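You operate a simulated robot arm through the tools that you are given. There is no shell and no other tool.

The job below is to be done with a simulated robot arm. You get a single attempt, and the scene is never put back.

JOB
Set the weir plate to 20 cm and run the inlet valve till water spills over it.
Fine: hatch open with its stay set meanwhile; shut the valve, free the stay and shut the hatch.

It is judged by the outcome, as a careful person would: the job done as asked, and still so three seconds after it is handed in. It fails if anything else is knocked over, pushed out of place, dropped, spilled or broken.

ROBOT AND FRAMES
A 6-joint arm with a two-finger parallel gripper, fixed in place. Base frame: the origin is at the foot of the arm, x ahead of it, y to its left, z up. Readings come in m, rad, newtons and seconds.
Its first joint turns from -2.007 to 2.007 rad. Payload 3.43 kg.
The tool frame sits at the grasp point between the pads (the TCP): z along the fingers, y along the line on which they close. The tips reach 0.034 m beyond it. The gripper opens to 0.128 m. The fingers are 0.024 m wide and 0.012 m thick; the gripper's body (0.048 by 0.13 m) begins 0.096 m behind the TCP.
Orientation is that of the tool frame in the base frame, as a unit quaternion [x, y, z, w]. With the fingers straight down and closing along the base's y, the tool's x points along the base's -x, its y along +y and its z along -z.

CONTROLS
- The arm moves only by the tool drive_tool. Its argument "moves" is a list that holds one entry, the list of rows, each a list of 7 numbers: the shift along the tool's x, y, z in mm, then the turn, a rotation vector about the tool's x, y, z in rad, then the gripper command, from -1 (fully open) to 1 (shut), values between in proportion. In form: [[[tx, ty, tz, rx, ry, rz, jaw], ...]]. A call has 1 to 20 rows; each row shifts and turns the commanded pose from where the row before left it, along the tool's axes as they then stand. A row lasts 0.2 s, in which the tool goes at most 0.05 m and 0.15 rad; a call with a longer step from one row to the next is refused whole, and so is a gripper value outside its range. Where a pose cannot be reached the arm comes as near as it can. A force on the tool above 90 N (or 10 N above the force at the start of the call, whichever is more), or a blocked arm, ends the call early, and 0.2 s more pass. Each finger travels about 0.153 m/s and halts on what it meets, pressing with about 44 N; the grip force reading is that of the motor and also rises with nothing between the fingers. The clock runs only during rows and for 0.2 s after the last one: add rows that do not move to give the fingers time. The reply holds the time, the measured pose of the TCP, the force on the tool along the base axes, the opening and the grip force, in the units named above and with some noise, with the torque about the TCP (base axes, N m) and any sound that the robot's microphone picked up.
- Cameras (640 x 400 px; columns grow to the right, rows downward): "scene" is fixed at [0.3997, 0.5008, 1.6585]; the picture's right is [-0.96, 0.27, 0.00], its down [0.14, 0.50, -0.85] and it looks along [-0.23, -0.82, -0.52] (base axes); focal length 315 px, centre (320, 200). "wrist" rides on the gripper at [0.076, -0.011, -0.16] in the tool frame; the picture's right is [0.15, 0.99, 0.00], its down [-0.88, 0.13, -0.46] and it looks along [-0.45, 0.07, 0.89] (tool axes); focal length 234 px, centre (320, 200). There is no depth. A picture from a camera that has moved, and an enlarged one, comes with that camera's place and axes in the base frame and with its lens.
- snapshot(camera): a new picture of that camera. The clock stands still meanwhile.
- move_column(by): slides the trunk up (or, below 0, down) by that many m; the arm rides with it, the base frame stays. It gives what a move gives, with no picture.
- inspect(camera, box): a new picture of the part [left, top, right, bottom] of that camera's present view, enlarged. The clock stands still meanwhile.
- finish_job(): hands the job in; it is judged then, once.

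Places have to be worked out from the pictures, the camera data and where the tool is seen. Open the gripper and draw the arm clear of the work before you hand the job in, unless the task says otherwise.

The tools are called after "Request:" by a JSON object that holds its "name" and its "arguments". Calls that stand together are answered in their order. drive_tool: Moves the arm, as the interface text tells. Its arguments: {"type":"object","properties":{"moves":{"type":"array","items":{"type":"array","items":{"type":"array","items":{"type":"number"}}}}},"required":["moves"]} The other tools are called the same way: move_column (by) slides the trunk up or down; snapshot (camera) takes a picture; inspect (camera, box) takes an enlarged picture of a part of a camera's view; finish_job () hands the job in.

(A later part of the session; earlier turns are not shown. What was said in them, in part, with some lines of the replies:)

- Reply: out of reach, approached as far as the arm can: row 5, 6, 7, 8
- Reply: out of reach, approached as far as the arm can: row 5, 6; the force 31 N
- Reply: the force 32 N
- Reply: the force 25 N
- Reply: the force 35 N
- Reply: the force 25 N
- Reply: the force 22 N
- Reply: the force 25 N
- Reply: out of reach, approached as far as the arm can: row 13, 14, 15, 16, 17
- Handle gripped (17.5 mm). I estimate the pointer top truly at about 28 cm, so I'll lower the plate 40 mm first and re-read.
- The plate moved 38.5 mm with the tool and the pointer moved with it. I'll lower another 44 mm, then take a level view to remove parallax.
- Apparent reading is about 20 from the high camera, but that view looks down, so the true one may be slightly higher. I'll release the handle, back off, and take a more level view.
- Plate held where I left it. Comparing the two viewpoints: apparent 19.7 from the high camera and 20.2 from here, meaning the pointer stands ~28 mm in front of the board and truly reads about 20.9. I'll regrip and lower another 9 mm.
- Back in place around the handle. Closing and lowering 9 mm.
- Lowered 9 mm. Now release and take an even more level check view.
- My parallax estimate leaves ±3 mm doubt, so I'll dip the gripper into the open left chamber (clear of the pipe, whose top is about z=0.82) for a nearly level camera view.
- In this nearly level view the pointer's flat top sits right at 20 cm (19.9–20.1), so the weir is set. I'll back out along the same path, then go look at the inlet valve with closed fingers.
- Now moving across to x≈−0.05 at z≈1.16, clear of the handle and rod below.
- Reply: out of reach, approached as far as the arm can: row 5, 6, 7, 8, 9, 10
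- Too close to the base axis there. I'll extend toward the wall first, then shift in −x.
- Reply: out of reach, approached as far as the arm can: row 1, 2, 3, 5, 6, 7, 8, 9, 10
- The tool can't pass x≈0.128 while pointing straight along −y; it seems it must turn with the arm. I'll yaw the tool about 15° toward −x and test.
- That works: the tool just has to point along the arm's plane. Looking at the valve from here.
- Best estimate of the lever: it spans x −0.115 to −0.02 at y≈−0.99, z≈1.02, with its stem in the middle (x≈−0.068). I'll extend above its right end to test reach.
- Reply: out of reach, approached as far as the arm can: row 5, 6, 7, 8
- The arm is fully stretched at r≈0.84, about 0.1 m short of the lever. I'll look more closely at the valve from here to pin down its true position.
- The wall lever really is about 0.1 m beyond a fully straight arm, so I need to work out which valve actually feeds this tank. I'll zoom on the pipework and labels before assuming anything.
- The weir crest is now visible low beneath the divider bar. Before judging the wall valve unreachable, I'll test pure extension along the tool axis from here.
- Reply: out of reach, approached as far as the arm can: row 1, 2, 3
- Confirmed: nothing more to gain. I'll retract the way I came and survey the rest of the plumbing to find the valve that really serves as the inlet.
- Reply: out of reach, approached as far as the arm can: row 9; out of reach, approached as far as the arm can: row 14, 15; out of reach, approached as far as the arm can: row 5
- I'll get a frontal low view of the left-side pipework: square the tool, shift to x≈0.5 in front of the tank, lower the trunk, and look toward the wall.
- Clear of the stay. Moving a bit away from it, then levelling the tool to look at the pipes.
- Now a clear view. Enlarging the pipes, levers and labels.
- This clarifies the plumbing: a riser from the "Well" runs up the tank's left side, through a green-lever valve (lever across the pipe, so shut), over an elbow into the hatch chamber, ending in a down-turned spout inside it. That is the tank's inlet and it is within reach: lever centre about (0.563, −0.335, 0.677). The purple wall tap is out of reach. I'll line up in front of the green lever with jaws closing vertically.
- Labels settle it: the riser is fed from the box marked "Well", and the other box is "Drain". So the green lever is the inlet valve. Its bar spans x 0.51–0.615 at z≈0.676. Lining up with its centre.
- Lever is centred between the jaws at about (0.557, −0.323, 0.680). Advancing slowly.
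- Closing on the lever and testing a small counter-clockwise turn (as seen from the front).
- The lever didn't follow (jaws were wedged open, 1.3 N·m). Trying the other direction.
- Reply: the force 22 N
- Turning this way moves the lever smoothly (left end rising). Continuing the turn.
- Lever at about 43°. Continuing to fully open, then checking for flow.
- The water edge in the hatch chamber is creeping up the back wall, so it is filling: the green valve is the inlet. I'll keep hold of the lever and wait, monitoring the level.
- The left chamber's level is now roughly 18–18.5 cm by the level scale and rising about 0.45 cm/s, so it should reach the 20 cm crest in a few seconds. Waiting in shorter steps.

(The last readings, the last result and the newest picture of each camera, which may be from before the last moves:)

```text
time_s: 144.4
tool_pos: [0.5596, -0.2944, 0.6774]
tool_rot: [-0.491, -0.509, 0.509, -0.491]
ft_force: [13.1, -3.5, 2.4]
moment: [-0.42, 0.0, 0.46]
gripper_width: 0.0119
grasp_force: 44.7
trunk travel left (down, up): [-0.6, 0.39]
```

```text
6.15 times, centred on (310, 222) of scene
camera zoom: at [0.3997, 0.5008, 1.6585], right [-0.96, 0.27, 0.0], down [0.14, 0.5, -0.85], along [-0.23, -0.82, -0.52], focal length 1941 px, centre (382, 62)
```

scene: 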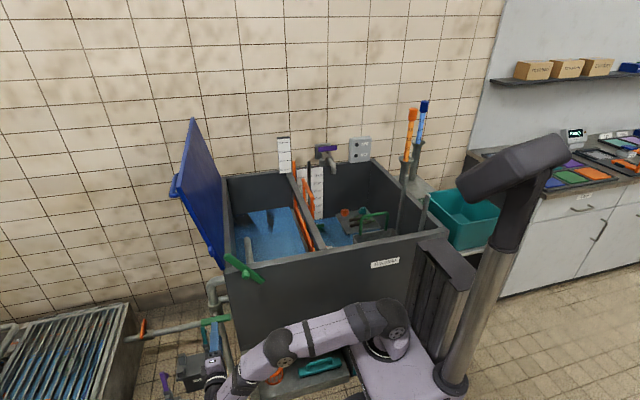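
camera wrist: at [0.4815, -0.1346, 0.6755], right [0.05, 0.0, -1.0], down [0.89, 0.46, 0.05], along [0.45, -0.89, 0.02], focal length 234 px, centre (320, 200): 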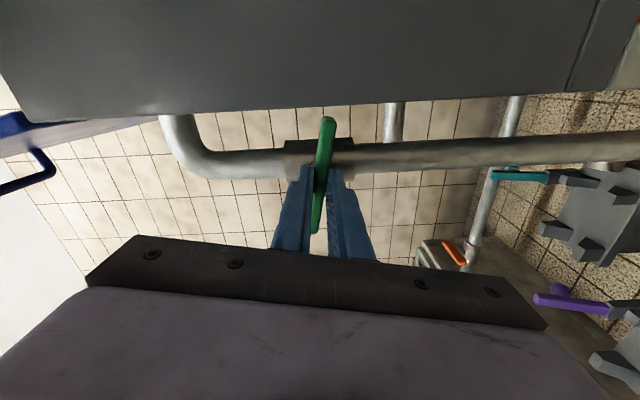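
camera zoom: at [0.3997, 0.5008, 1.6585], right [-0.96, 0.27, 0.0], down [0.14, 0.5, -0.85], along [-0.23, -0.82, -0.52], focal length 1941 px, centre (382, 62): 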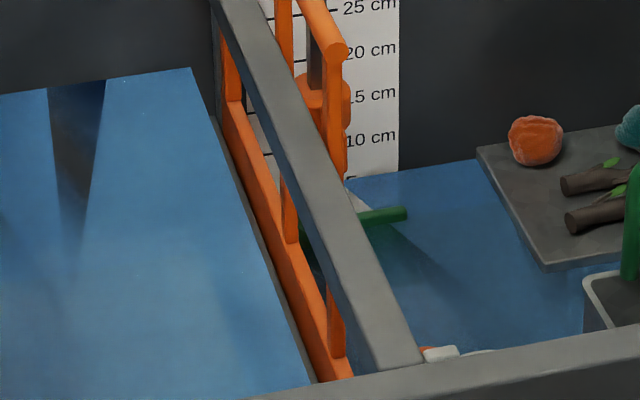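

The left level (ray-computed ≈20.4 cm) has slowed its rise, and the right chamber's water has started to cover its 5 cm mark, which fits spilling over the weir. I'll watch a moment longer to be sure.

Request:
{"name": "drive_tool", "arguments": {"moves": [[[0, 0, 0, 0, 0, 0, 1], [0, 0, 0, 0, 0, 0, 1], [0, 0, 0, 0, 0, 0, 1], [0, 0, 0, 0, 0, 0, 1], [0, 0, 0, 0, 0, 0, 1], [0, 0, 0, 0, 0, 0, 1], [0, 0, 0, 0, 0, 0, 1], [0, 0, 0, 0, 0, 0, 1]]]}}

Request:
{"name": "inspect", "arguments": {"camera": "scene", "box": [220, 150, 400, 270]}}

Request:
{"name": "inspect", "arguments": {"camera": "scene", "box": [280, 190, 340, 255]}}

Request:
{"name": "inspect", "arguments": {"camera": "scene", "box": [285, 130, 375, 200]}}

```text
time_s: 146.2
tool_pos: [0.5588, -0.2944, 0.6788]
tool_rot: [-0.492, -0.508, 0.51, -0.49]
ft_force: [13.8, -3.3, 2.1]
moment: [-0.26, 0.02, 0.48]
gripper_width: 0.0113
grasp_force: 45.1
trunk travel left (down, up): [-0.6, 0.39]
```

```text
3.33 times, centred on (310, 210) of scene
camera zoom: at [0.3997, 0.5008, 1.6585], right [-0.96, 0.27, 0.0], down [0.14, 0.5, -0.85], along [-0.23, -0.82, -0.52], focal length 1051 px, centre (353, 167)
```

zoom: 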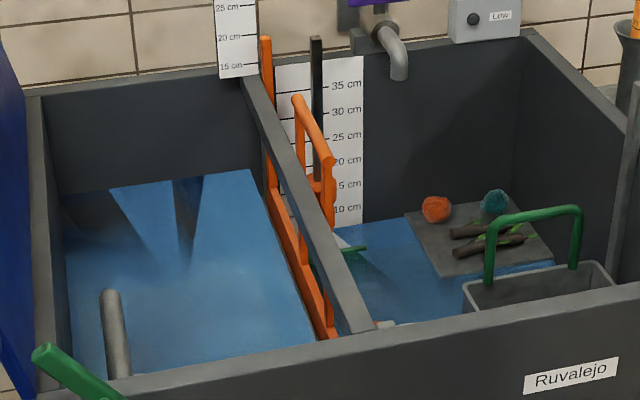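

```text
6.15 times, centred on (310, 222) of scene
camera zoom: at [0.3997, 0.5008, 1.6585], right [-0.96, 0.27, 0.0], down [0.14, 0.5, -0.85], along [-0.23, -0.82, -0.52], focal length 1941 px, centre (382, 62)
```

zoom: 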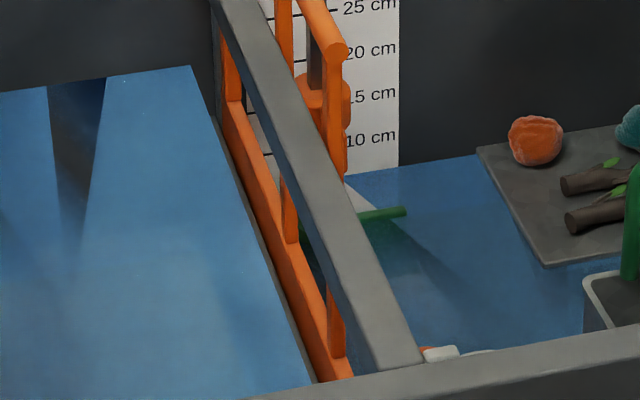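

```text
5.71 times, centred on (330, 165) of scene
camera zoom: at [0.3997, 0.5008, 1.6585], right [-0.96, 0.27, 0.0], down [0.14, 0.5, -0.85], along [-0.23, -0.82, -0.52], focal length 1802 px, centre (263, 400)
```

zoom: 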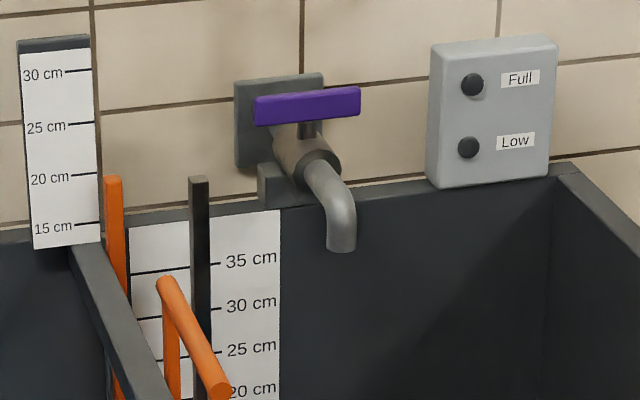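

The left level has plateaued while the right chamber keeps rising, so water is spilling over the weir. Shutting the valve now by turning the lever back.

Request:
{"name": "drive_tool", "arguments": {"moves": [[[0, 0, 0, 0, 0, -0.14, 1], [0, 0, 0, 0, 0, -0.14, 1], [0, 0, 0, 0, 0, -0.14, 1], [0, 0, 0, 0, 0, -0.14, 1], [0, 0, 0, 0, 0, -0.14, 1], [0, 0, 0, 0, 0, -0.14, 1], [0, 0, 0, 0, 0, -0.14, 1], [0, 0, 0, 0, 0, -0.14, 1], [0, 0, 0, 0, 0, -0.14, 1], [0, 0, 0, 0, 0, -0.14, 1], [0, 0, 0, 0, 0, -0.14, 1], [0, 0, 0, 0, 0, -0.05, 1], [0, 0, 0, 0, 0, 0, 1]]]}}

Request:
{"name": "inspect", "arguments": {"camera": "scene", "box": [180, 280, 270, 370]}}

Request:
{"name": "snapshot", "arguments": {"camera": "wrist"}}

Request:
{"name": "inspect", "arguments": {"camera": "scene", "box": [220, 150, 400, 270]}}

```text
time_s: 149.0
tool_pos: [0.5575, -0.2944, 0.6802]
tool_rot: [-0.018, 0.708, -0.706, -0.021]
ft_force: [9.5, -7.8, 7.3]
moment: [-0.44, -1.15, -0.66]
gripper_width: 0.0129
grasp_force: 45.2
trunk travel left (down, up): [-0.6, 0.39]
```

```text
4.44 times, centred on (225, 325) of scene
camera zoom: at [0.3997, 0.5008, 1.6585], right [-0.96, 0.27, 0.0], down [0.14, 0.5, -0.85], along [-0.23, -0.82, -0.52], focal length 1402 px, centre (742, -356)
```

zoom: 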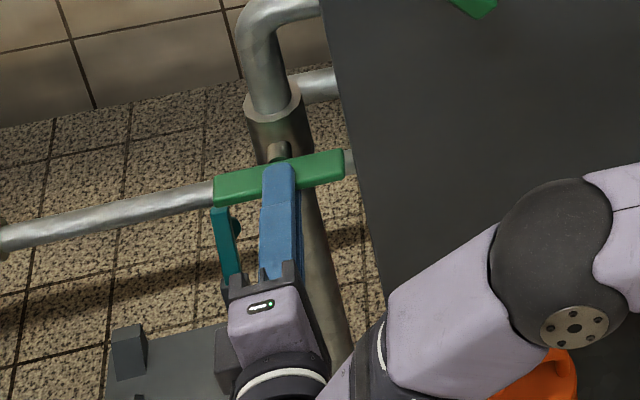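

```text
taken
camera wrist: at [0.4832, -0.1342, 0.6955], right [-0.2, 0.0, -0.98], down [0.87, 0.45, -0.18], along [0.44, -0.89, -0.09], focal length 234 px, centre (320, 200)
```

wrist: 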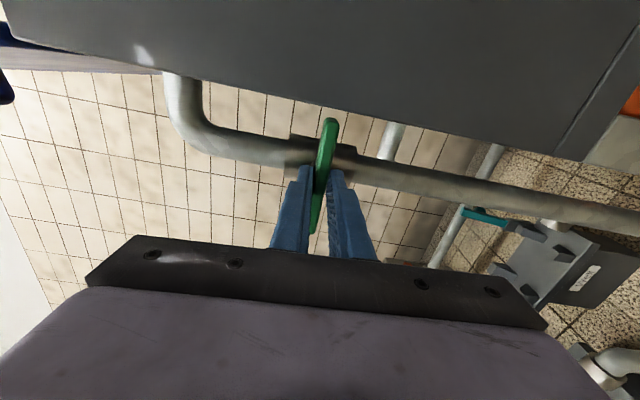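

```text
3.33 times, centred on (310, 210) of scene
camera zoom: at [0.3997, 0.5008, 1.6585], right [-0.96, 0.27, 0.0], down [0.14, 0.5, -0.85], along [-0.23, -0.82, -0.52], focal length 1051 px, centre (353, 167)
```

zoom: 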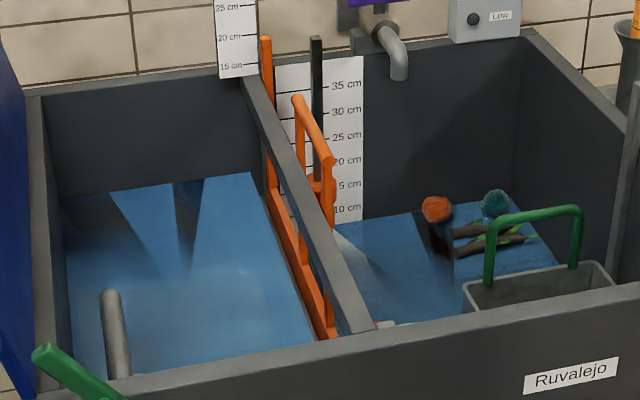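

Lever is back against its closed stop and horizontal, and plenty has spilled into the right chamber. I'll relax, release and back off, then confirm levels have stopped.

Request:
{"name": "drive_tool", "arguments": {"moves": [[[0, 0, 0, 0, 0, 0.04, 1], [0, 0, 0, 0, 0, 0, 0.5], [0, 0, 0, 0, 0, 0, 0], [0, 0, 0, 0, 0, 0, 0], [0, 0, -25, 0, 0, 0, 0], [0, 0, -25, 0, 0, 0, 0], [0, 0, -25, 0, 0, 0, 0], [0, 0, -25, 0, 0, 0, 0], [0, 0, -25, 0, 0, 0, 0], [0, 0, -25, 0, 0, 0, 0], [0, 0, 0, 0, 0, 0, 0]]]}}

Request:
{"name": "inspect", "arguments": {"camera": "scene", "box": [220, 150, 400, 270]}}

Request:
{"name": "snapshot", "arguments": {"camera": "wrist"}}

Request:
{"name": "snapshot", "arguments": {"camera": "scene"}}

```text
time_s: 151.4
tool_pos: [0.5571, -0.144, 0.6792]
tool_rot: [-0.004, 0.708, -0.706, -0.007]
ft_force: [0.6, -0.4, 0.6]
moment: [0.03, -0.01, 0.02]
gripper_width: 0.0642
grasp_force: 0.0
trunk travel left (down, up): [-0.6, 0.39]
```

```text
3.33 times, centred on (310, 210) of scene
camera zoom: at [0.3997, 0.5008, 1.6585], right [-0.96, 0.27, 0.0], down [0.14, 0.5, -0.85], along [-0.23, -0.82, -0.52], focal length 1051 px, centre (353, 167)
```

zoom: 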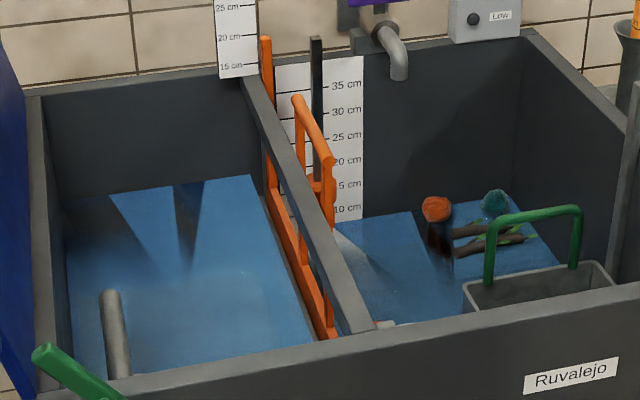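

```text
taken
camera wrist: at [0.4819, 0.016, 0.6917], right [-0.16, 0.0, -0.99], down [0.88, 0.45, -0.14], along [0.45, -0.89, -0.07], focal length 234 px, centre (320, 200)
```

wrist: 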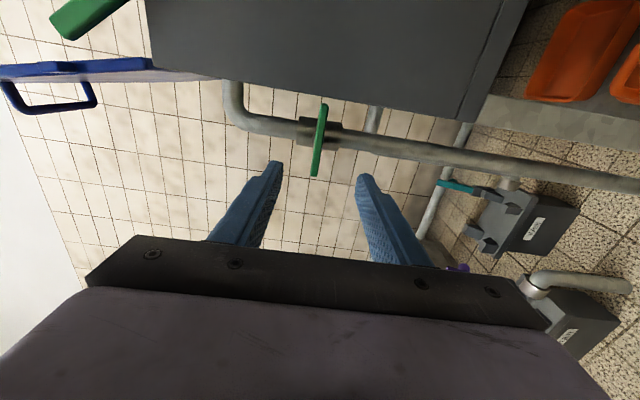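

```text
taken
```

scene: 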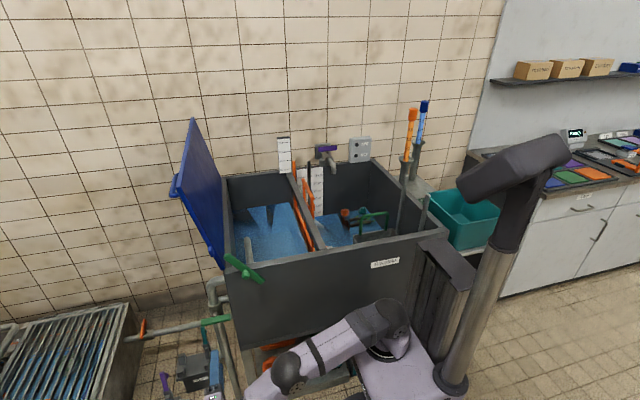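

The valve stays shut and the left level has settled back to the crest. Now the stay: roll the tool back, raise the trunk, and point the tool down again.

Request:
{"name": "drive_tool", "arguments": {"moves": [[[0, 0, 0, 0, 0, -0.1428, 0], [0, 0, 0, 0, 0, -0.1428, 0], [0, 0, 0, 0, 0, -0.1428, 0], [0, 0, 0, 0, 0, -0.1428, 0], [0, 0, 0, 0, 0, -0.1428, 0], [0, 0, 0, 0, 0, -0.1428, 0], [0, 0, 0, 0, 0, -0.1428, 0], [0, 0, 0, 0, 0, -0.1428, 0], [0, 0, 0, 0, 0, -0.1428, 0], [0, 0, 0, 0, 0, -0.1428, 0], [0, 0, 0, 0, 0, -0.143, 0], [0, 0, 0, 0, 0, 0, 0]]]}}

Request:
{"name": "move_column", "arguments": {"by": 0.3}}

Request:
{"name": "drive_tool", "arguments": {"moves": [[[0, 0, 0, 0, -0.1428, 0, 0], [0, 0, 0, 0, -0.1428, 0, 0], [0, 0, 0, 0, -0.1428, 0, 0], [0, 0, 0, 0, -0.1428, 0, 0], [0, 0, 0, 0, -0.1428, 0, 0], [0, 0, 0, 0, -0.1428, 0, 0], [0, 0, 0, 0, -0.1428, 0, 0], [0, 0, 0, 0, -0.1428, 0, 0], [0, 0, 0, 0, -0.1428, 0, 0], [0, 0, 0, 0, -0.1428, 0, 0], [0, 0, 0, 0, -0.143, 0, 0], [0, 0, -30, 0, 0, 0, 0], [0, 0, -30, 0, 0, 0, 0], [0, 0, -30, 0, 0, 0, 0], [0, 0, -30, 0, 0, 0, 0], [0, 0, -30, 0, 0, 0, 0]]]}}

Request:
{"name": "snapshot", "arguments": {"camera": "wrist"}}

Request:
{"name": "inspect", "arguments": {"camera": "scene", "box": [160, 110, 340, 290]}}

```text
time_s: 154.0
tool_pos: [0.5597, -0.1439, 0.6794]
tool_rot: [0.504, -0.497, 0.494, 0.505]
ft_force: [0.2, 0.2, 0.8]
moment: [-0.01, 0.0, 0.05]
gripper_width: 0.0639
grasp_force: 0.1
trunk travel left (down, up): [-0.6, 0.39]
```

```text
time_s: 157.0
tool_pos: [0.5599, -0.1458, 0.9792]
tool_rot: [0.502, -0.498, 0.495, 0.504]
ft_force: [-0.1, 1.0, 0.2]
moment: [0.02, 0.0, -0.01]
gripper_width: 0.0641
grasp_force: 0.2
trunk travel left (down, up): [-0.9, 0.09]
```

```text
time_s: 160.4
tool_pos: [0.5615, -0.1456, 1.132]
tool_rot: [-0.706, 0.709, 0.005, -0.004]
ft_force: [-1.5, 0.9, -0.7]
moment: [-0.03, -0.01, 0.04]
gripper_width: 0.0644
grasp_force: 0.1
trunk travel left (down, up): [-0.9, 0.09]
```

```text
taken
camera wrist: at [0.574, -0.2213, 1.2909], right [-0.99, -0.14, 0.01], down [-0.12, 0.88, 0.46], along [-0.08, 0.45, -0.89], focal length 234 px, centre (320, 200)
```

wrist: 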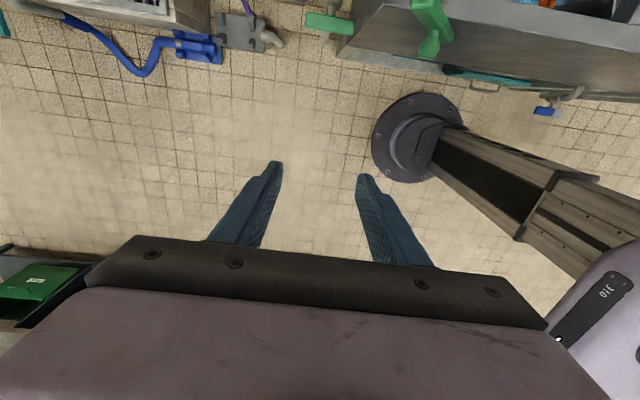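

```text
2.22 times, centred on (250, 200) of scene
camera zoom: at [0.3997, 0.5008, 1.6585], right [-0.96, 0.27, 0.0], down [0.14, 0.5, -0.85], along [-0.23, -0.82, -0.52], focal length 701 px, centre (476, 200)
```

zoom: 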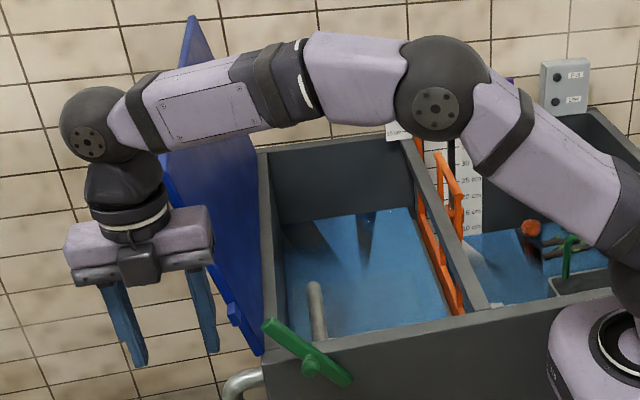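

Moving back above the knob and descending along the same line I left by.

Request:
{"name": "drive_tool", "arguments": {"moves": [[[0, 33.5, -15, 0, 0, 0, 0], [0, 33.5, -15, 0, 0, 0, 0], [0, 33.5, 0, 0, 0, 0, 0], [0, 33.5, 0, 0, 0, 0, 0], [34, 0, 0, 0, 0, 0, 0], [34, 0, 0, 0, 0, 0, 0], [34, 0, 0, 0, 0, 0, 0], [34, 0, 0, 0, 0, 0, 0], [0, 0, 30, 0, 0, 0, 0], [0, 0, 30, 0, 0, 0, 0], [0, 0, 30, 0, 0, 0, 0], [0, 0, 0, 0, 0, 0, 0]]]}}

Request:
{"name": "snapshot", "arguments": {"camera": "wrist"}}

Request:
{"name": "inspect", "arguments": {"camera": "scene", "box": [160, 150, 340, 290]}}

```text
time_s: 163.0
tool_pos: [0.427, -0.2829, 1.0734]
tool_rot: [-0.706, 0.708, 0.006, -0.004]
ft_force: [0.2, 0.7, -0.4]
moment: [-0.04, 0.02, 0.0]
gripper_width: 0.064
grasp_force: 0.1
trunk travel left (down, up): [-0.9, 0.09]
```

```text
taken
camera wrist: at [0.44, -0.3586, 1.232], right [-0.99, -0.14, 0.01], down [-0.12, 0.88, 0.46], along [-0.08, 0.45, -0.89], focal length 234 px, centre (320, 200)
```

wrist: 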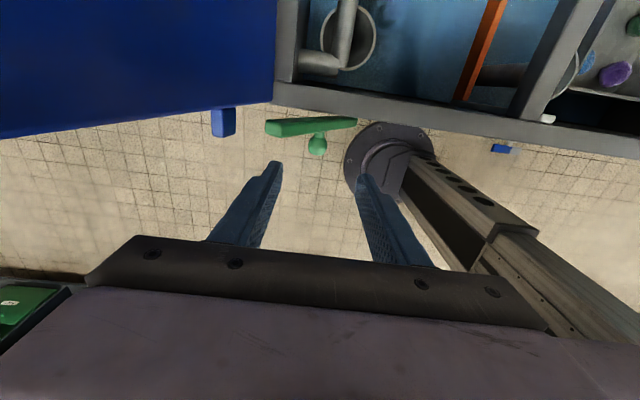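

```text
2.86 times, centred on (250, 220) of scene
camera zoom: at [0.3997, 0.5008, 1.6585], right [-0.96, 0.27, 0.0], down [0.14, 0.5, -0.85], along [-0.23, -0.82, -0.52], focal length 901 px, centre (520, 143)
```

zoom: 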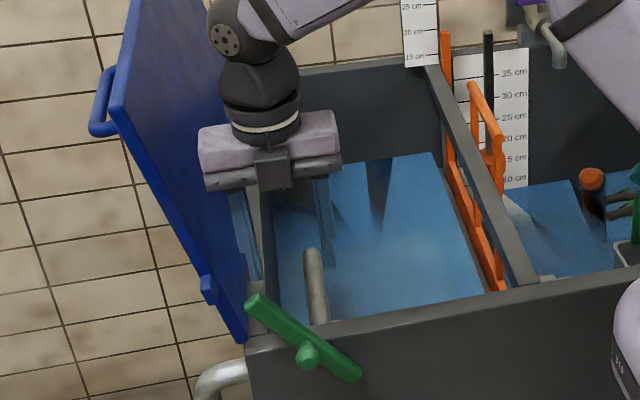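

Knob confirmed at (0.428, −0.283, ~0.925). Descending, gripping, and starting to swing the stay back over.

Request:
{"name": "drive_tool", "arguments": {"moves": [[[0, 0, 30, 0, 0, 0, 0], [0, 0, 30, 0, 0, 0, 0], [0, 0, 30, 0, 0, 0, 0], [0, 0, 33, 0, 0, 0, 0], [0, 0, 0, 0, 0, 0, 1], [0, 0, 0, 0, 0, 0, 1], [0, 0, 0, 0, 0, 0, 1]]]}}

Request:
{"name": "drive_tool", "arguments": {"moves": [[[0, 16.6, -4.7, 0, 0, 0, 1], [0, 22.4, -1.0, 0, 0, 0, 1], [0, 21.9, 4.9, 0, 0, 0, 1], [0, 0, 0, 0, 0, 0, 1]]]}}

Request:
{"name": "inspect", "arguments": {"camera": "scene", "box": [180, 180, 340, 290]}}

```text
time_s: 164.6
tool_pos: [0.4257, -0.2798, 0.949]
tool_rot: [-0.706, 0.708, 0.004, -0.004]
ft_force: [5.8, -1.3, 4.7]
moment: [-0.39, -0.21, 0.79]
gripper_width: 0.0267
grasp_force: 45.5
trunk travel left (down, up): [-0.9, 0.09]
```

```text
time_s: 165.6
tool_pos: [0.3596, -0.2802, 0.9485]
tool_rot: [-0.705, 0.709, 0.009, -0.005]
ft_force: [-3.9, -7.4, -5.4]
moment: [-0.46, 0.51, 0.09]
gripper_width: 0.0256
grasp_force: 45.1
trunk travel left (down, up): [-0.9, 0.09]
```

```text
3.64 times, centred on (260, 235) of scene
camera zoom: at [0.3997, 0.5008, 1.6585], right [-0.96, 0.27, 0.0], down [0.14, 0.5, -0.85], along [-0.23, -0.82, -0.52], focal length 1147 px, centre (538, 73)
```

zoom: 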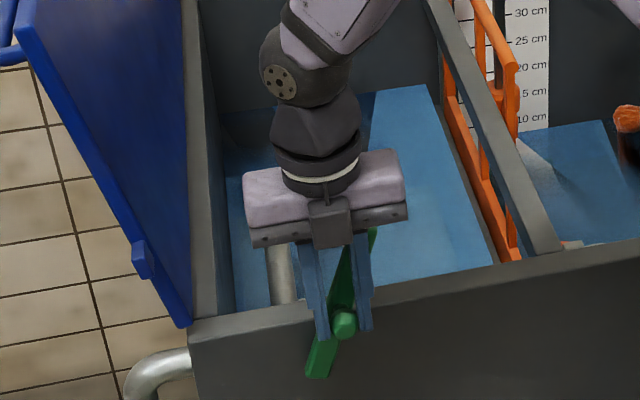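

The stay is swinging back smoothly. Continuing down to its stowed position.

Request:
{"name": "drive_tool", "arguments": {"moves": [[[0, 17, 10.4, 0, 0, 0, 1], [0, 15, 15.1, 0, 0, 0, 1], [0, 11, 19.0, 0, 0, 0, 1], [0, 5, 18.4, 0, 0, 0, 1], [0, 0, 0, 0, 0, 0, 1]]]}}

Request:
{"name": "inspect", "arguments": {"camera": "scene", "box": [180, 180, 340, 290]}}

```text
time_s: 166.8
tool_pos: [0.3131, -0.2783, 0.8887]
tool_rot: [-0.706, 0.708, 0.005, -0.004]
ft_force: [-7.2, -10.7, 10.2]
moment: [-1.04, -0.45, 0.67]
gripper_width: 0.0266
grasp_force: 44.9
trunk travel left (down, up): [-0.9, 0.09]
```

```text
3.64 times, centred on (260, 235) of scene
camera zoom: at [0.3997, 0.5008, 1.6585], right [-0.96, 0.27, 0.0], down [0.14, 0.5, -0.85], along [-0.23, -0.82, -0.52], focal length 1147 px, centre (538, 73)
```

zoom: 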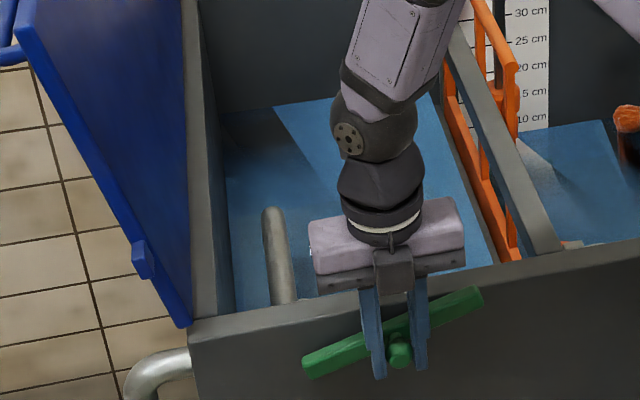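

Nearly horizontal. Lowering the last 19 mm in small steps.

Request:
{"name": "drive_tool", "arguments": {"moves": [[[0, 1, 9, 0, 0, 0, 1], [0, 1, 10, 0, 0, 0, 1], [0, 0, 0, 0, 0, 0, 1]]]}}

Request:
{"name": "inspect", "arguments": {"camera": "scene", "box": [180, 180, 340, 290]}}

```text
time_s: 167.6
tool_pos: [0.3088, -0.2783, 0.8686]
tool_rot: [-0.706, 0.708, 0.007, -0.004]
ft_force: [-7.7, -4.7, 2.8]
moment: [0.12, -0.18, 0.61]
gripper_width: 0.0272
grasp_force: 45.2
trunk travel left (down, up): [-0.9, 0.09]
```

```text
3.64 times, centred on (260, 235) of scene
camera zoom: at [0.3997, 0.5008, 1.6585], right [-0.96, 0.27, 0.0], down [0.14, 0.5, -0.85], along [-0.23, -0.82, -0.52], focal length 1147 px, centre (538, 73)
```

zoom: 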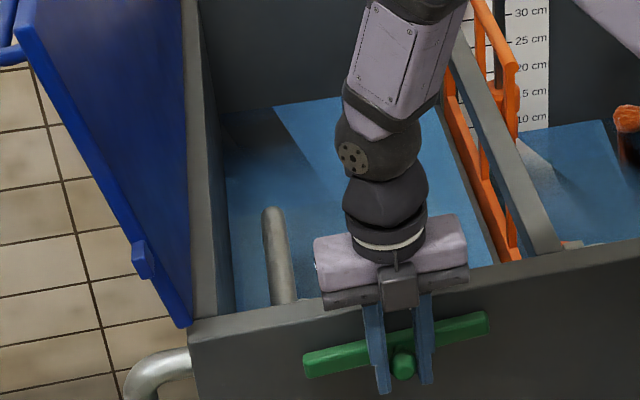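

Request:
{"name": "drive_tool", "arguments": {"moves": [[[0, 0, 4, 0, 0, 0, 1], [0, 0, 4, 0, 0, 0, 1], [0, 0, 0, 0, 0, 0, 1]]]}}

Request:
{"name": "inspect", "arguments": {"camera": "scene", "box": [180, 180, 340, 290]}}

```text
time_s: 168.4
tool_pos: [0.3104, -0.2768, 0.8619]
tool_rot: [-0.706, 0.709, 0.003, -0.004]
ft_force: [-12.2, 1.8, 33.5]
moment: [-0.01, 0.19, 0.51]
gripper_width: 0.0277
grasp_force: 44.7
trunk travel left (down, up): [-0.9, 0.09]
```

```text
3.64 times, centred on (260, 235) of scene
camera zoom: at [0.3997, 0.5008, 1.6585], right [-0.96, 0.27, 0.0], down [0.14, 0.5, -0.85], along [-0.23, -0.82, -0.52], focal length 1147 px, centre (538, 73)
```

zoom: 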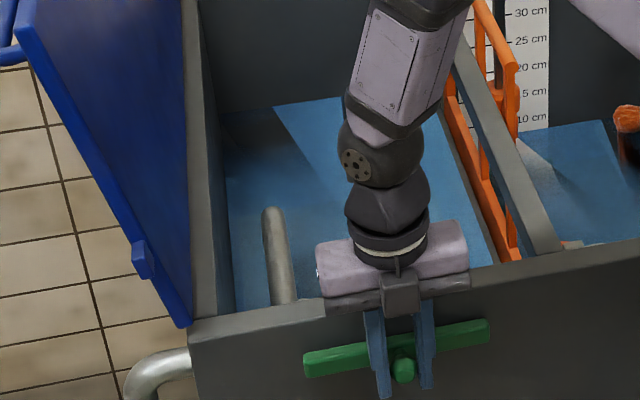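

The stay is stowed on its stop (33 N, bar parallel to the rim). Releasing and rising.

Request:
{"name": "drive_tool", "arguments": {"moves": [[[0, 0, -6, 0, 0, 0, 1], [0, 0, 0, 0, 0, 0, 0.5], [0, 0, 0, 0, 0, 0, 0], [0, 0, 0, 0, 0, 0, 0], [0, 0, -30, 0, 0, 0, 0], [0, 0, -30, 0, 0, 0, 0], [0, 0, -30, 0, 0, 0, 0], [0, 0, -30, 0, 0, 0, 0], [0, 0, -30, 0, 0, 0, 0], [0, 0, -30, 0, 0, 0, 0], [0, 0, -30, 0, 0, 0, 0], [0, 0, -30, 0, 0, 0, 0], [-20, 0, -30, 0, 0, 0, 0], [-20, 0, -30, 0, 0, 0, 0], [0, 0, 0, 0, 0, 0, 0]]]}}

Request:
{"name": "drive_tool", "arguments": {"moves": [[[0, 0, 0, 0, 0.1428, 0, -0.2], [0, 0, 0, 0, 0.1428, 0, -0.2], [0, 0, 0, 0, 0.1428, 0, -0.2], [0, 0, 0, 0, 0.1428, 0, -0.2], [0, 0, 0, 0, 0.1428, 0, -0.2], [0, 0, 0, 0, 0.1428, 0, -0.2], [0, 0, 0, 0, 0.1428, 0, -0.2], [0, 0, 0, 0, 0.1428, 0, -0.2], [0, 0, 0, 0, 0.1428, 0, -0.2], [0, 0, 0, 0, 0.1428, 0, -0.2], [0, 0, 0, 0, 0.143, 0, -0.2], [0, -37, 0, 0, 0, 0, -0.2], [0, -37, 0, 0, 0, 0, -0.2], [0, -37, 0, 0, 0, 0, -0.2], [0, -37, 0, 0, 0, 0, -0.2], [0, -37, 0, 0, 0, 0, -0.2], [0, -37, 0, 0, 0, 0, -0.2], [0, -37, 0, 0, 0, 0, -0.2], [0, -37, 0, 0, 0, 0, -0.2], [0, 0, 0, 0, 0, 0, -0.2]]]}}

Request:
{"name": "snapshot", "arguments": {"camera": "wrist"}}

Request:
{"name": "snapshot", "arguments": {"camera": "scene"}}

```text
time_s: 171.6
tool_pos: [0.3173, -0.2414, 1.1678]
tool_rot: [-0.706, 0.708, 0.006, -0.005]
ft_force: [0.5, 0.3, -0.6]
moment: [0.02, 0.03, 0.0]
gripper_width: 0.0639
grasp_force: 0.0
trunk travel left (down, up): [-0.9, 0.09]
```

```text
time_s: 175.8
tool_pos: [0.6109, -0.2412, 1.1623]
tool_rot: [0.503, -0.498, 0.494, 0.505]
ft_force: [-0.4, -0.6, 0.3]
moment: [0.03, 0.01, 0.05]
gripper_width: 0.0768
grasp_force: 0.0
trunk travel left (down, up): [-0.9, 0.09]
```

```text
taken
camera wrist: at [0.6232, -0.0806, 1.2384], right [-0.99, 0.0, 0.16], down [-0.14, 0.46, -0.88], along [-0.08, -0.89, -0.45], focal length 234 px, centre (320, 200)
```

wrist: 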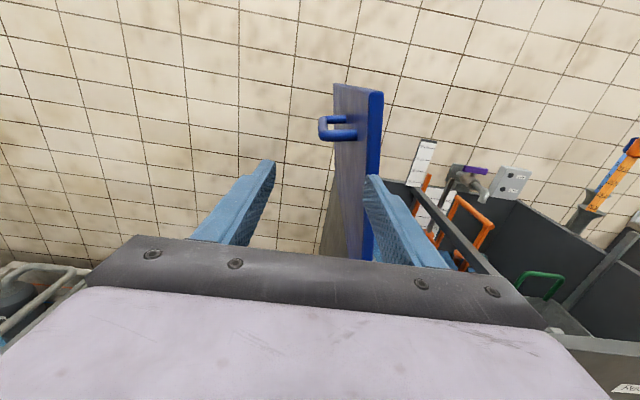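

```text
taken
```

scene: 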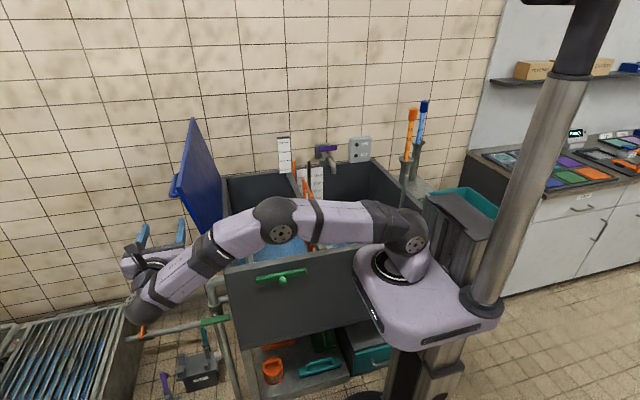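

Aligning to the pose where I released the handle, then rolling to match the hatch's angle.

Request:
{"name": "drive_tool", "arguments": {"moves": [[[8.4, 4, 0, 0, 0, 0, -0.2], [0, 0, 0, 0, 0, -0.1423, -0.2], [0, 0, 0, 0, 0, -0.1423, -0.2], [0, 0, 0, 0, 0, -0.1423, -0.2], [0, 0, 0, 0, 0, -0.1423, -0.2], [0, 0, 0, 0, 0, -0.1423, -0.2], [0, 0, 0, 0, 0, -0.1423, -0.2], [0, 0, 0, 0, 0, -0.1423, -0.2], [0, 0, 0, 0, 0, -0.1423, -0.2], [0, 0, 0, 0, 0, -0.1423, -0.2], [0, 0, 0, 0, 0, -0.1423, -0.2], [0, 0, 0, 0, 0, -0.1423, -0.2], [0, 0, 0, 0, 0, -0.1423, -0.2], [0, 0, 0, 0, 0, -0.1423, -0.2], [0, 0, 0, 0, 0, 0, -0.2]]]}}

Request:
{"name": "snapshot", "arguments": {"camera": "wrist"}}

```text
time_s: 179.0
tool_pos: [0.6101, -0.2408, 1.1703]
tool_rot: [0.7, 0.103, -0.105, 0.699]
ft_force: [-0.2, -0.6, -0.7]
moment: [0.0, -0.06, 0.01]
gripper_width: 0.0771
grasp_force: 0.0
trunk travel left (down, up): [-0.9, 0.09]
```

```text
taken
camera wrist: at [0.6789, -0.0812, 1.1375], right [0.43, 0.0, 0.9], down [-0.8, 0.46, 0.38], along [-0.42, -0.89, 0.19], focal length 234 px, centre (320, 200)
```

wrist: 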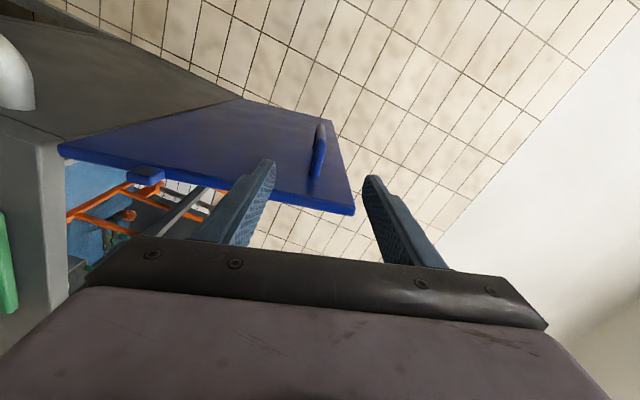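

Handle is centred between the jaws. Advancing 175 mm along it and closing.

Request:
{"name": "drive_tool", "arguments": {"moves": [[[-3, 0, 25, 0, 0, 0, -0.2], [0, 0, 25, 0, 0, 0, -0.2], [0, 0, 25, 0, 0, 0, -0.2], [0, 0, 25, 0, 0, 0, -0.2], [0, 0, 25, 0, 0, 0, -0.2], [0, 0, 25, 0, 0, 0, -0.2], [0, 0, 24, 0, 0, 0, -0.2], [0, 0, 0, 0, 0, 0, -0.2]]]}}

Request:
{"name": "snapshot", "arguments": {"camera": "wrist"}}

```text
time_s: 180.8
tool_pos: [0.6062, -0.4135, 1.1731]
tool_rot: [0.7, 0.102, -0.104, 0.699]
ft_force: [0.0, 0.5, -0.1]
moment: [-0.03, -0.03, -0.03]
gripper_width: 0.077
grasp_force: 0.0
trunk travel left (down, up): [-0.9, 0.09]
```

```text
taken
camera wrist: at [0.6747, -0.2549, 1.1406], right [0.43, 0.0, 0.9], down [-0.8, 0.46, 0.38], along [-0.42, -0.89, 0.19], focal length 234 px, centre (320, 200)
```

wrist: 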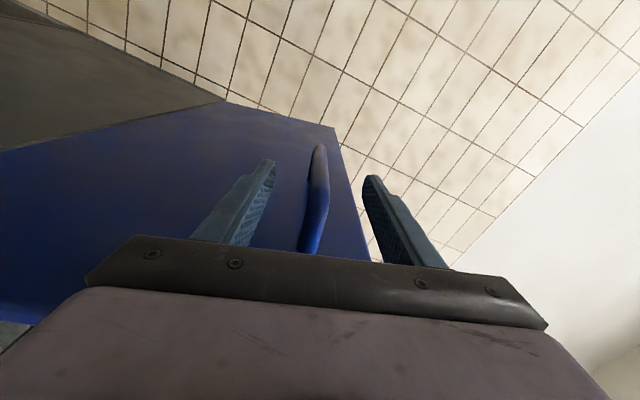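

Request:
{"name": "drive_tool", "arguments": {"moves": [[[0, 0, 0, 0, 0, 0, 1], [0, 0, 0, 0, 0, 0, 1], [0, 0, 0, 0, 0, 0, 1]]]}}

Request:
{"name": "drive_tool", "arguments": {"moves": [[[-13.8, 1.0, 0, 0, 0, 0.05, 1], [-27.6, 3.2, 0, 0, 0, 0.1, 1], [-27.6, 3.2, 0, 0, 0, 0.1, 1], [-27.6, 3.2, 0, 0, 0, 0.1, 1], [0, 0, 0, 0, 0, 0, 1]]]}}

Request:
{"name": "snapshot", "arguments": {"camera": "scene"}}

```text
time_s: 181.6
tool_pos: [0.6058, -0.4144, 1.1721]
tool_rot: [0.7, 0.102, -0.105, 0.699]
ft_force: [-1.6, -1.6, -5.2]
moment: [-1.39, -0.71, 0.71]
gripper_width: 0.0168
grasp_force: 44.5
trunk travel left (down, up): [-0.9, 0.09]
```

```text
time_s: 182.8
tool_pos: [0.5148, -0.4157, 1.1931]
tool_rot: [0.709, -0.019, 0.018, 0.704]
ft_force: [-0.1, 16.3, -29.1]
moment: [-2.02, -0.61, 0.35]
gripper_width: 0.0167
grasp_force: 45.2
trunk travel left (down, up): [-0.9, 0.09]
```

```text
taken
```

scene: 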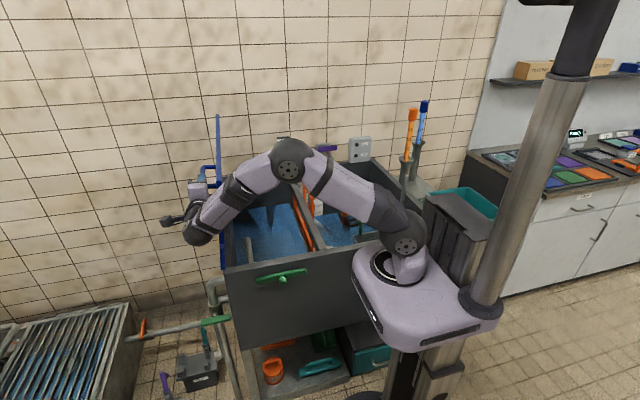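

Hatch is coming over, with a slight outward pull that I'll correct with −4 mm radially before continuing.

Request:
{"name": "drive_tool", "arguments": {"moves": [[[-27.3, -1.5, 0, 0, 0, 0.1, 1], [-27.3, 2.7, 0, 0, 0, 0.1, 1], [-27.3, 2.7, 0, 0, 0, 0.1, 1], [-27.3, 2.7, 0, 0, 0, 0.1, 1], [-27.3, 2.7, 0, 0, 0, 0.1, 1], [0, 0, 0, 0, 0, 0, 1]]]}}

Request:
{"name": "snapshot", "arguments": {"camera": "scene"}}

```text
time_s: 184.2
tool_pos: [0.3827, -0.4146, 1.1689]
tool_rot: [0.683, -0.195, 0.193, 0.678]
ft_force: [7.7, 6.5, -27.1]
moment: [-2.33, -0.7, -0.1]
gripper_width: 0.0161
grasp_force: 44.9
trunk travel left (down, up): [-0.9, 0.09]
```

```text
taken
```

scene: 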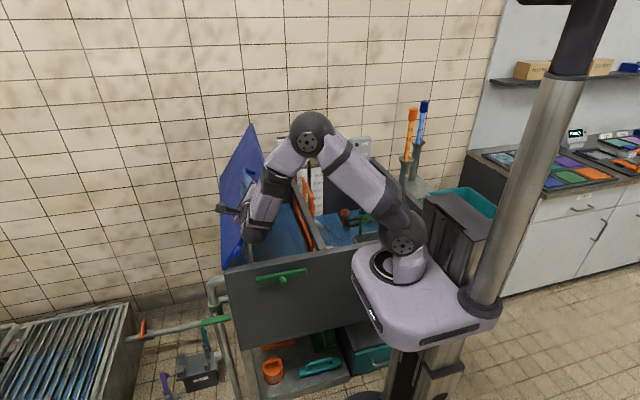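

Request:
{"name": "drive_tool", "arguments": {"moves": [[[-27.3, -2.0, 0, 0, 0, 0.1, 1], [-27.3, 2.3, 0, 0, 0, 0.1, 1], [-27.3, 2.3, 0, 0, 0, 0.1, 1], [-27.3, 2.3, 0, 0, 0, 0.1, 1], [-27.3, 2.3, 0, 0, 0, 0.1, 1], [0, 0, 0, 0, 0, 0, 1]]]}}

Request:
{"name": "snapshot", "arguments": {"camera": "scene"}}

```text
time_s: 185.6
tool_pos: [0.2737, -0.4157, 1.0841]
tool_rot: [0.61, -0.359, 0.355, 0.611]
ft_force: [-4.8, -4.3, -4.1]
moment: [-0.62, -0.64, 0.25]
gripper_width: 0.016
grasp_force: 44.8
trunk travel left (down, up): [-0.9, 0.09]
```

```text
taken
```

scene: 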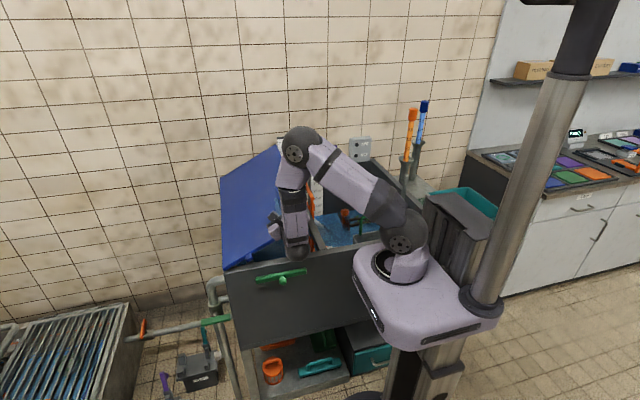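

About 28° left and forces are low. Continuing gently.

Request:
{"name": "drive_tool", "arguments": {"moves": [[[-27.4, 2.9, 0, 0, 0, 0.1, 1], [-27.4, 2.9, 0, 0, 0, 0.1, 1], [-27.4, 2.9, 0, 0, 0, 0.1, 1], [-20, 2.3, 0, 0, 0, 0.08, 1], [0, 0, 0, 0, 0, 0, 1]]]}}

Request:
{"name": "snapshot", "arguments": {"camera": "scene"}}

```text
time_s: 186.8
tool_pos: [0.2271, -0.4147, 0.9929]
tool_rot: [0.533, -0.467, 0.464, 0.532]
ft_force: [-7.4, -2.2, -7.8]
moment: [0.33, -0.29, 0.72]
gripper_width: 0.0159
grasp_force: 44.9
trunk travel left (down, up): [-0.9, 0.09]
```

```text
taken
```

scene: 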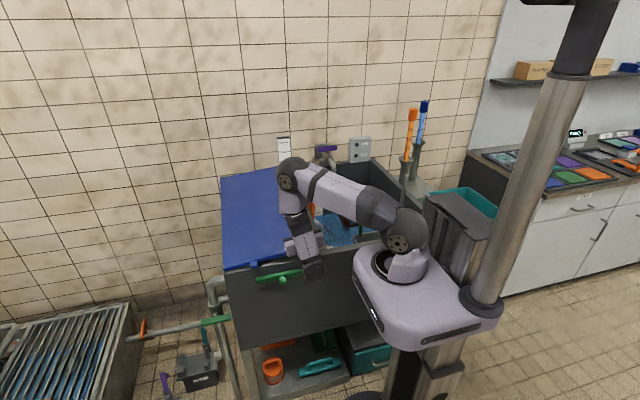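

3 cm to go; easing it shut in small steps until it seats.

Request:
{"name": "drive_tool", "arguments": {"moves": [[[-11, 1.5, 0, 0, 0, 0.04, 1], [-9, 1.4, 0, 0, 0, 0.035, 1], [-6, 1.0, 0, 0, 0, 0.025, 1], [-5, 0.5, 0, 0, 0, 0.015, 1], [0, 0, 0, 0, 0, 0, 1]]]}}

Request:
{"name": "inspect", "arguments": {"camera": "scene", "box": [200, 150, 350, 300]}}

```text
time_s: 188.0
tool_pos: [0.219, -0.4156, 0.962]
tool_rot: [0.504, -0.498, 0.493, 0.505]
ft_force: [-3.4, -5.3, -4.9]
moment: [1.08, -0.43, 0.82]
gripper_width: 0.016
grasp_force: 45.2
trunk travel left (down, up): [-0.9, 0.09]
```

```text
2.67 times, centred on (275, 225) of scene
camera zoom: at [0.3997, 0.5008, 1.6585], right [-0.96, 0.27, 0.0], down [0.14, 0.5, -0.85], along [-0.23, -0.82, -0.52], focal length 841 px, centre (440, 133)
```

zoom: 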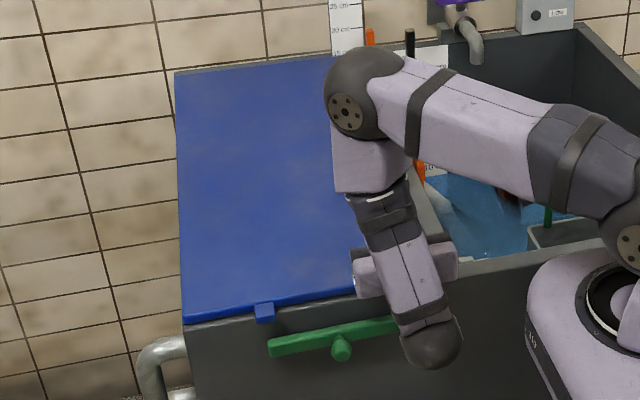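

It matches the original closed grip height. One small nudge down to confirm it is seated, then release.

Request:
{"name": "drive_tool", "arguments": {"moves": [[[-2.5, 0, 0, 0, 0, 0, 1], [-2, 0, 0, 0, 0, 0, 1], [0, 0, 0, 0, 0, 0, 1]]]}}

```text
time_s: 188.8
tool_pos: [0.2198, -0.4163, 0.9619]
tool_rot: [0.5, -0.495, 0.497, 0.507]
ft_force: [-7.3, -11.4, 25.0]
moment: [0.73, -0.15, 1.04]
gripper_width: 0.0158
grasp_force: 44.7
trunk travel left (down, up): [-0.9, 0.09]
```

Seated (25 N push-back with no further travel). Releasing and lifting straight up off the handle.

Request:
{"name": "drive_tool", "arguments": {"moves": [[[3, 0, 0, 0, 0, 0, 1], [0, 0, 0, 0, 0, 0, 0.4], [0, 0, 0, 0, 0, 0, -0.2], [0, 0, 0, 0, 0, 0, -0.2], [20, 0, 0, 0, 0, 0, -0.2], [30, 0, 0, 0, 0, 0, -0.2], [30, 0, 0, 0, 0, 0, -0.2], [30, 0, 0, 0, 0, 0, -0.2], [30, 0, 0, 0, 0, 0, -0.2], [30, 0, 0, 0, 0, 0, -0.2], [30, 0, 0, 0, 0, 0, -0.2], [0, 0, 0, 0, 0, 0, -0.2]]]}}

Request:
{"name": "snapshot", "arguments": {"camera": "wrist"}}

Request:
{"name": "snapshot", "arguments": {"camera": "scene"}}

```text
time_s: 191.4
tool_pos: [0.2249, -0.4136, 1.1639]
tool_rot: [0.505, -0.496, 0.493, 0.506]
ft_force: [0.6, 1.0, 0.5]
moment: [0.01, -0.03, -0.02]
gripper_width: 0.0768
grasp_force: 0.0
trunk travel left (down, up): [-0.9, 0.09]
```

```text
taken
camera wrist: at [0.2375, -0.2551, 1.239], right [-0.99, 0.0, 0.17], down [-0.15, 0.46, -0.88], along [-0.08, -0.89, -0.45], focal length 234 px, centre (320, 200)
```

wrist: 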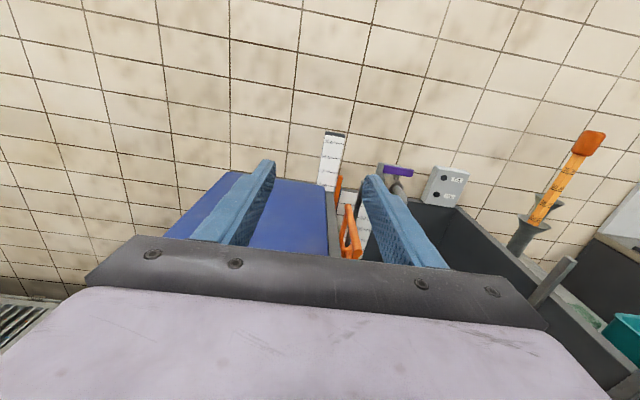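

```text
taken
```

scene: 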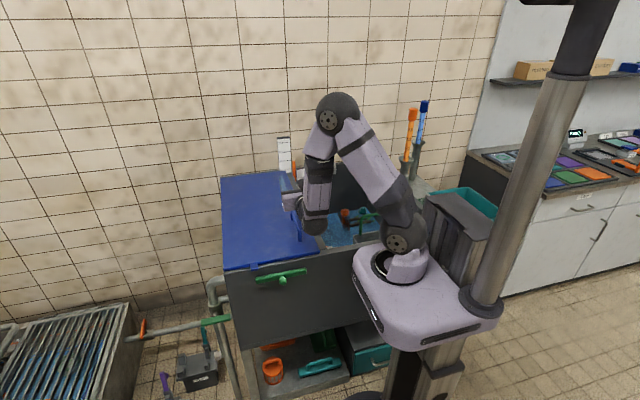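

Hatch shut, stay stowed. I'll draw the arm clear, open the gripper, and do a final check of weir, valve, stay and hatch.

Request:
{"name": "drive_tool", "arguments": {"moves": [[[0, 0, 0, 0, -0.1428, 0, -1], [0, 0, 0, 0, -0.1428, 0, -1], [0, 0, 0, 0, -0.1428, 0, -1], [0, 0, 0, 0, -0.1428, 0, -1], [0, 0, 0, 0, -0.1428, 0, -1], [0, 0, 0, 0, -0.1428, 0, -1], [0, 0, 0, 0, -0.1428, 0, -1], [0, 0, 0, 0, -0.1428, 0, -1], [0, 0, 0, 0, -0.1428, 0, -1], [0, 0, 0, 0, -0.1428, 0, -1], [0, 0, 0, 0, -0.143, 0, -1], [-20, 0, -30, 0, 0, 0, -1], [-20, 0, -30, 0, 0, 0, -1], [-20, 0, -30, 0, 0, 0, -1], [-20, 0, -30, 0, 0, 0, -1], [0, 0, 0, 0, 0, 0, -1]]]}}

Request:
{"name": "snapshot", "arguments": {"camera": "scene"}}

Request:
{"name": "inspect", "arguments": {"camera": "scene", "box": [200, 150, 350, 300]}}

Request:
{"name": "inspect", "arguments": {"camera": "scene", "box": [270, 130, 390, 230]}}

Request:
{"name": "inspect", "arguments": {"camera": "scene", "box": [180, 280, 270, 370]}}

```text
time_s: 194.8
tool_pos: [0.2303, -0.3367, 1.2807]
tool_rot: [-0.706, 0.709, 0.007, -0.006]
ft_force: [-0.4, 0.7, -1.2]
moment: [0.0, 0.03, -0.01]
gripper_width: 0.128
grasp_force: 0.1
out of reach, approached as far as the arm can: row 1
trunk travel left (down, up): [-0.9, 0.09]
```

```text
taken
```

scene: 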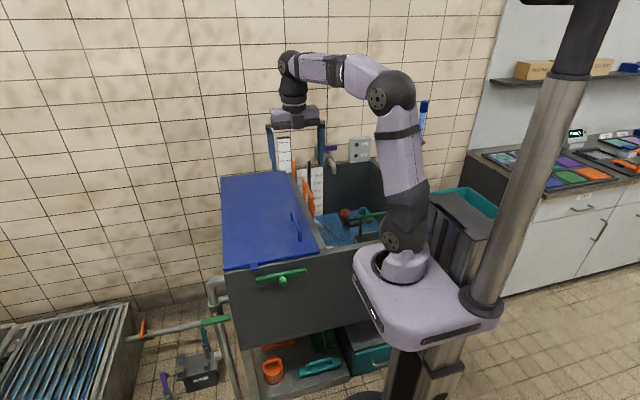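

```text
2.67 times, centred on (275, 225) of scene
camera zoom: at [0.3997, 0.5008, 1.6585], right [-0.96, 0.27, 0.0], down [0.14, 0.5, -0.85], along [-0.23, -0.82, -0.52], focal length 841 px, centre (440, 133)
```

zoom: 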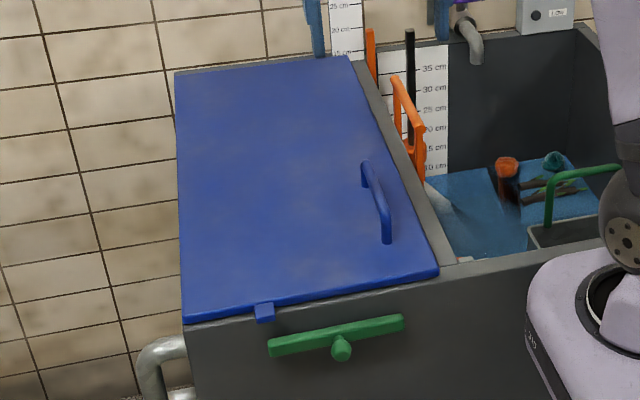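

```text
4.00 times, centred on (330, 180) of scene
camera zoom: at [0.3997, 0.5008, 1.6585], right [-0.96, 0.27, 0.0], down [0.14, 0.5, -0.85], along [-0.23, -0.82, -0.52], focal length 1262 px, centre (280, 280)
```

zoom: 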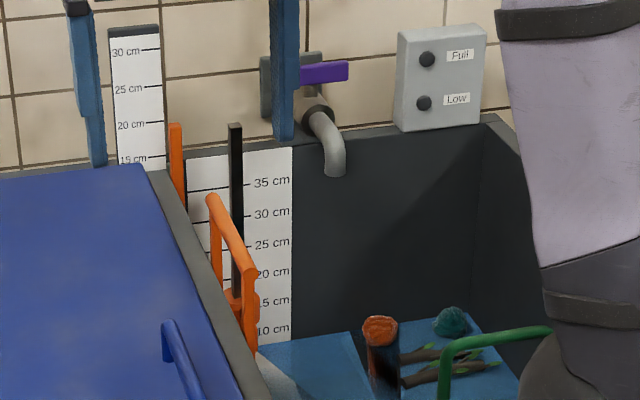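

```text
4.44 times, centred on (225, 325) of scene
camera zoom: at [0.3997, 0.5008, 1.6585], right [-0.96, 0.27, 0.0], down [0.14, 0.5, -0.85], along [-0.23, -0.82, -0.52], focal length 1402 px, centre (742, -356)
```

zoom: 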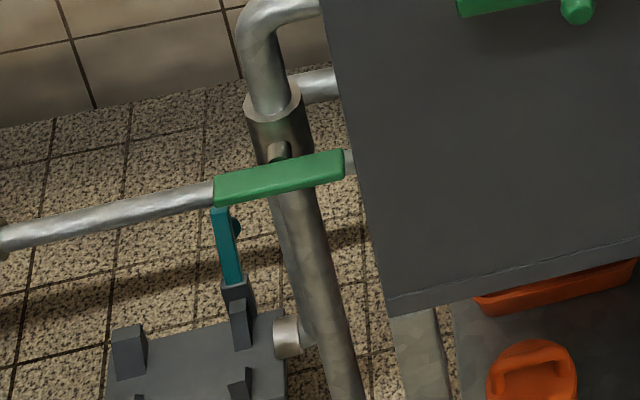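

Hatch, stay and valve look right. One last check of the weir pointer against its scale.

Request:
{"name": "inspect", "arguments": {"camera": "scene", "box": [270, 130, 330, 170]}}

Request:
{"name": "inspect", "arguments": {"camera": "scene", "box": [310, 190, 400, 250]}}

```text
10.00 times, centred on (300, 150) of scene
camera zoom: at [0.3997, 0.5008, 1.6585], right [-0.96, 0.27, 0.0], down [0.14, 0.5, -0.85], along [-0.23, -0.82, -0.52], focal length 3154 px, centre (520, 700)
```

zoom: 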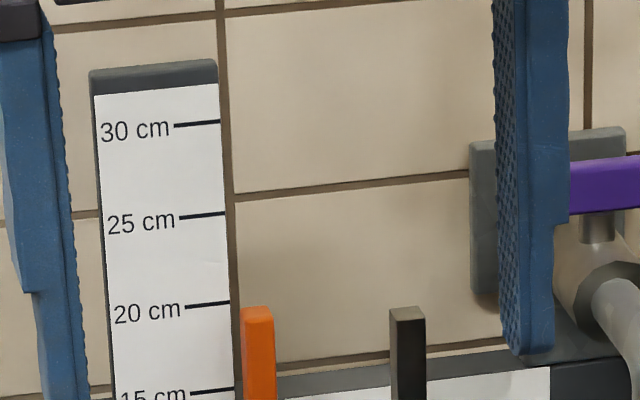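

```text
6.67 times, centred on (355, 220) of scene
camera zoom: at [0.3997, 0.5008, 1.6585], right [-0.96, 0.27, 0.0], down [0.14, 0.5, -0.85], along [-0.23, -0.82, -0.52], focal length 2103 px, centre (87, 67)
```

zoom: 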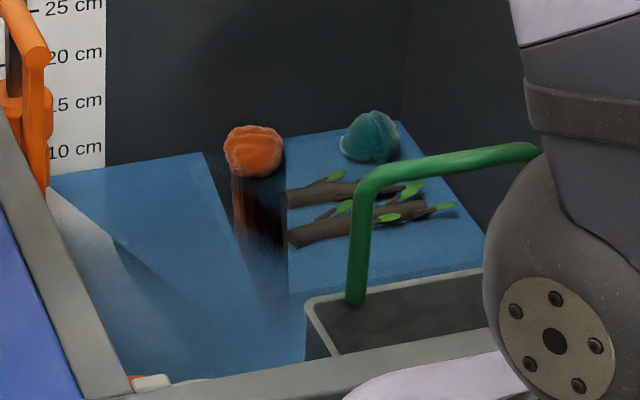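

The pointer is unchanged at the 20 cm setting. The valve is shut, the stay stowed, the hatch closed, and the arm is clear with the gripper open. Handing in.

Request:
{"name": "finish_job", "arguments": {}}

```text
The job is handed in.
```

The job is done and handed in. I set the weir plate to 20 cm and ran the inlet until water spilled over it. The valve is shut again, the stay is freed and stowed, and the hatch is closed.

- **Weir setting:** the pointer read 19.9–20.1 cm in a near-level view, and it hadn't moved when I checked at the end.
- **Which valve:** I used the green lever on the riser fed from the box marked "Well", which discharges into the chamber under the hatch. There is also a purple-levered tap on the wall, but it is about 10 cm beyond the arm's reach, so I left it alone.
- **Evidence of the spill:** the hatch-side level stopped rising at about 20 cm while the other chamber rose from about 5 to 8 cm. I did not see the stream itself. Once the valve was shut, the hatch-side level settled back to the weir's edge.
- **Opening the hatch:** my first grip ran out of reach partway, so I lowered it shut and reopened it with a different grip. It was open with the stay set before I moved the weir or the valve, and stayed that way until the valve was shut.
- **Other chamber:** the spilled water now covers the tray there. I saw nothing knocked over or moved by the arm.
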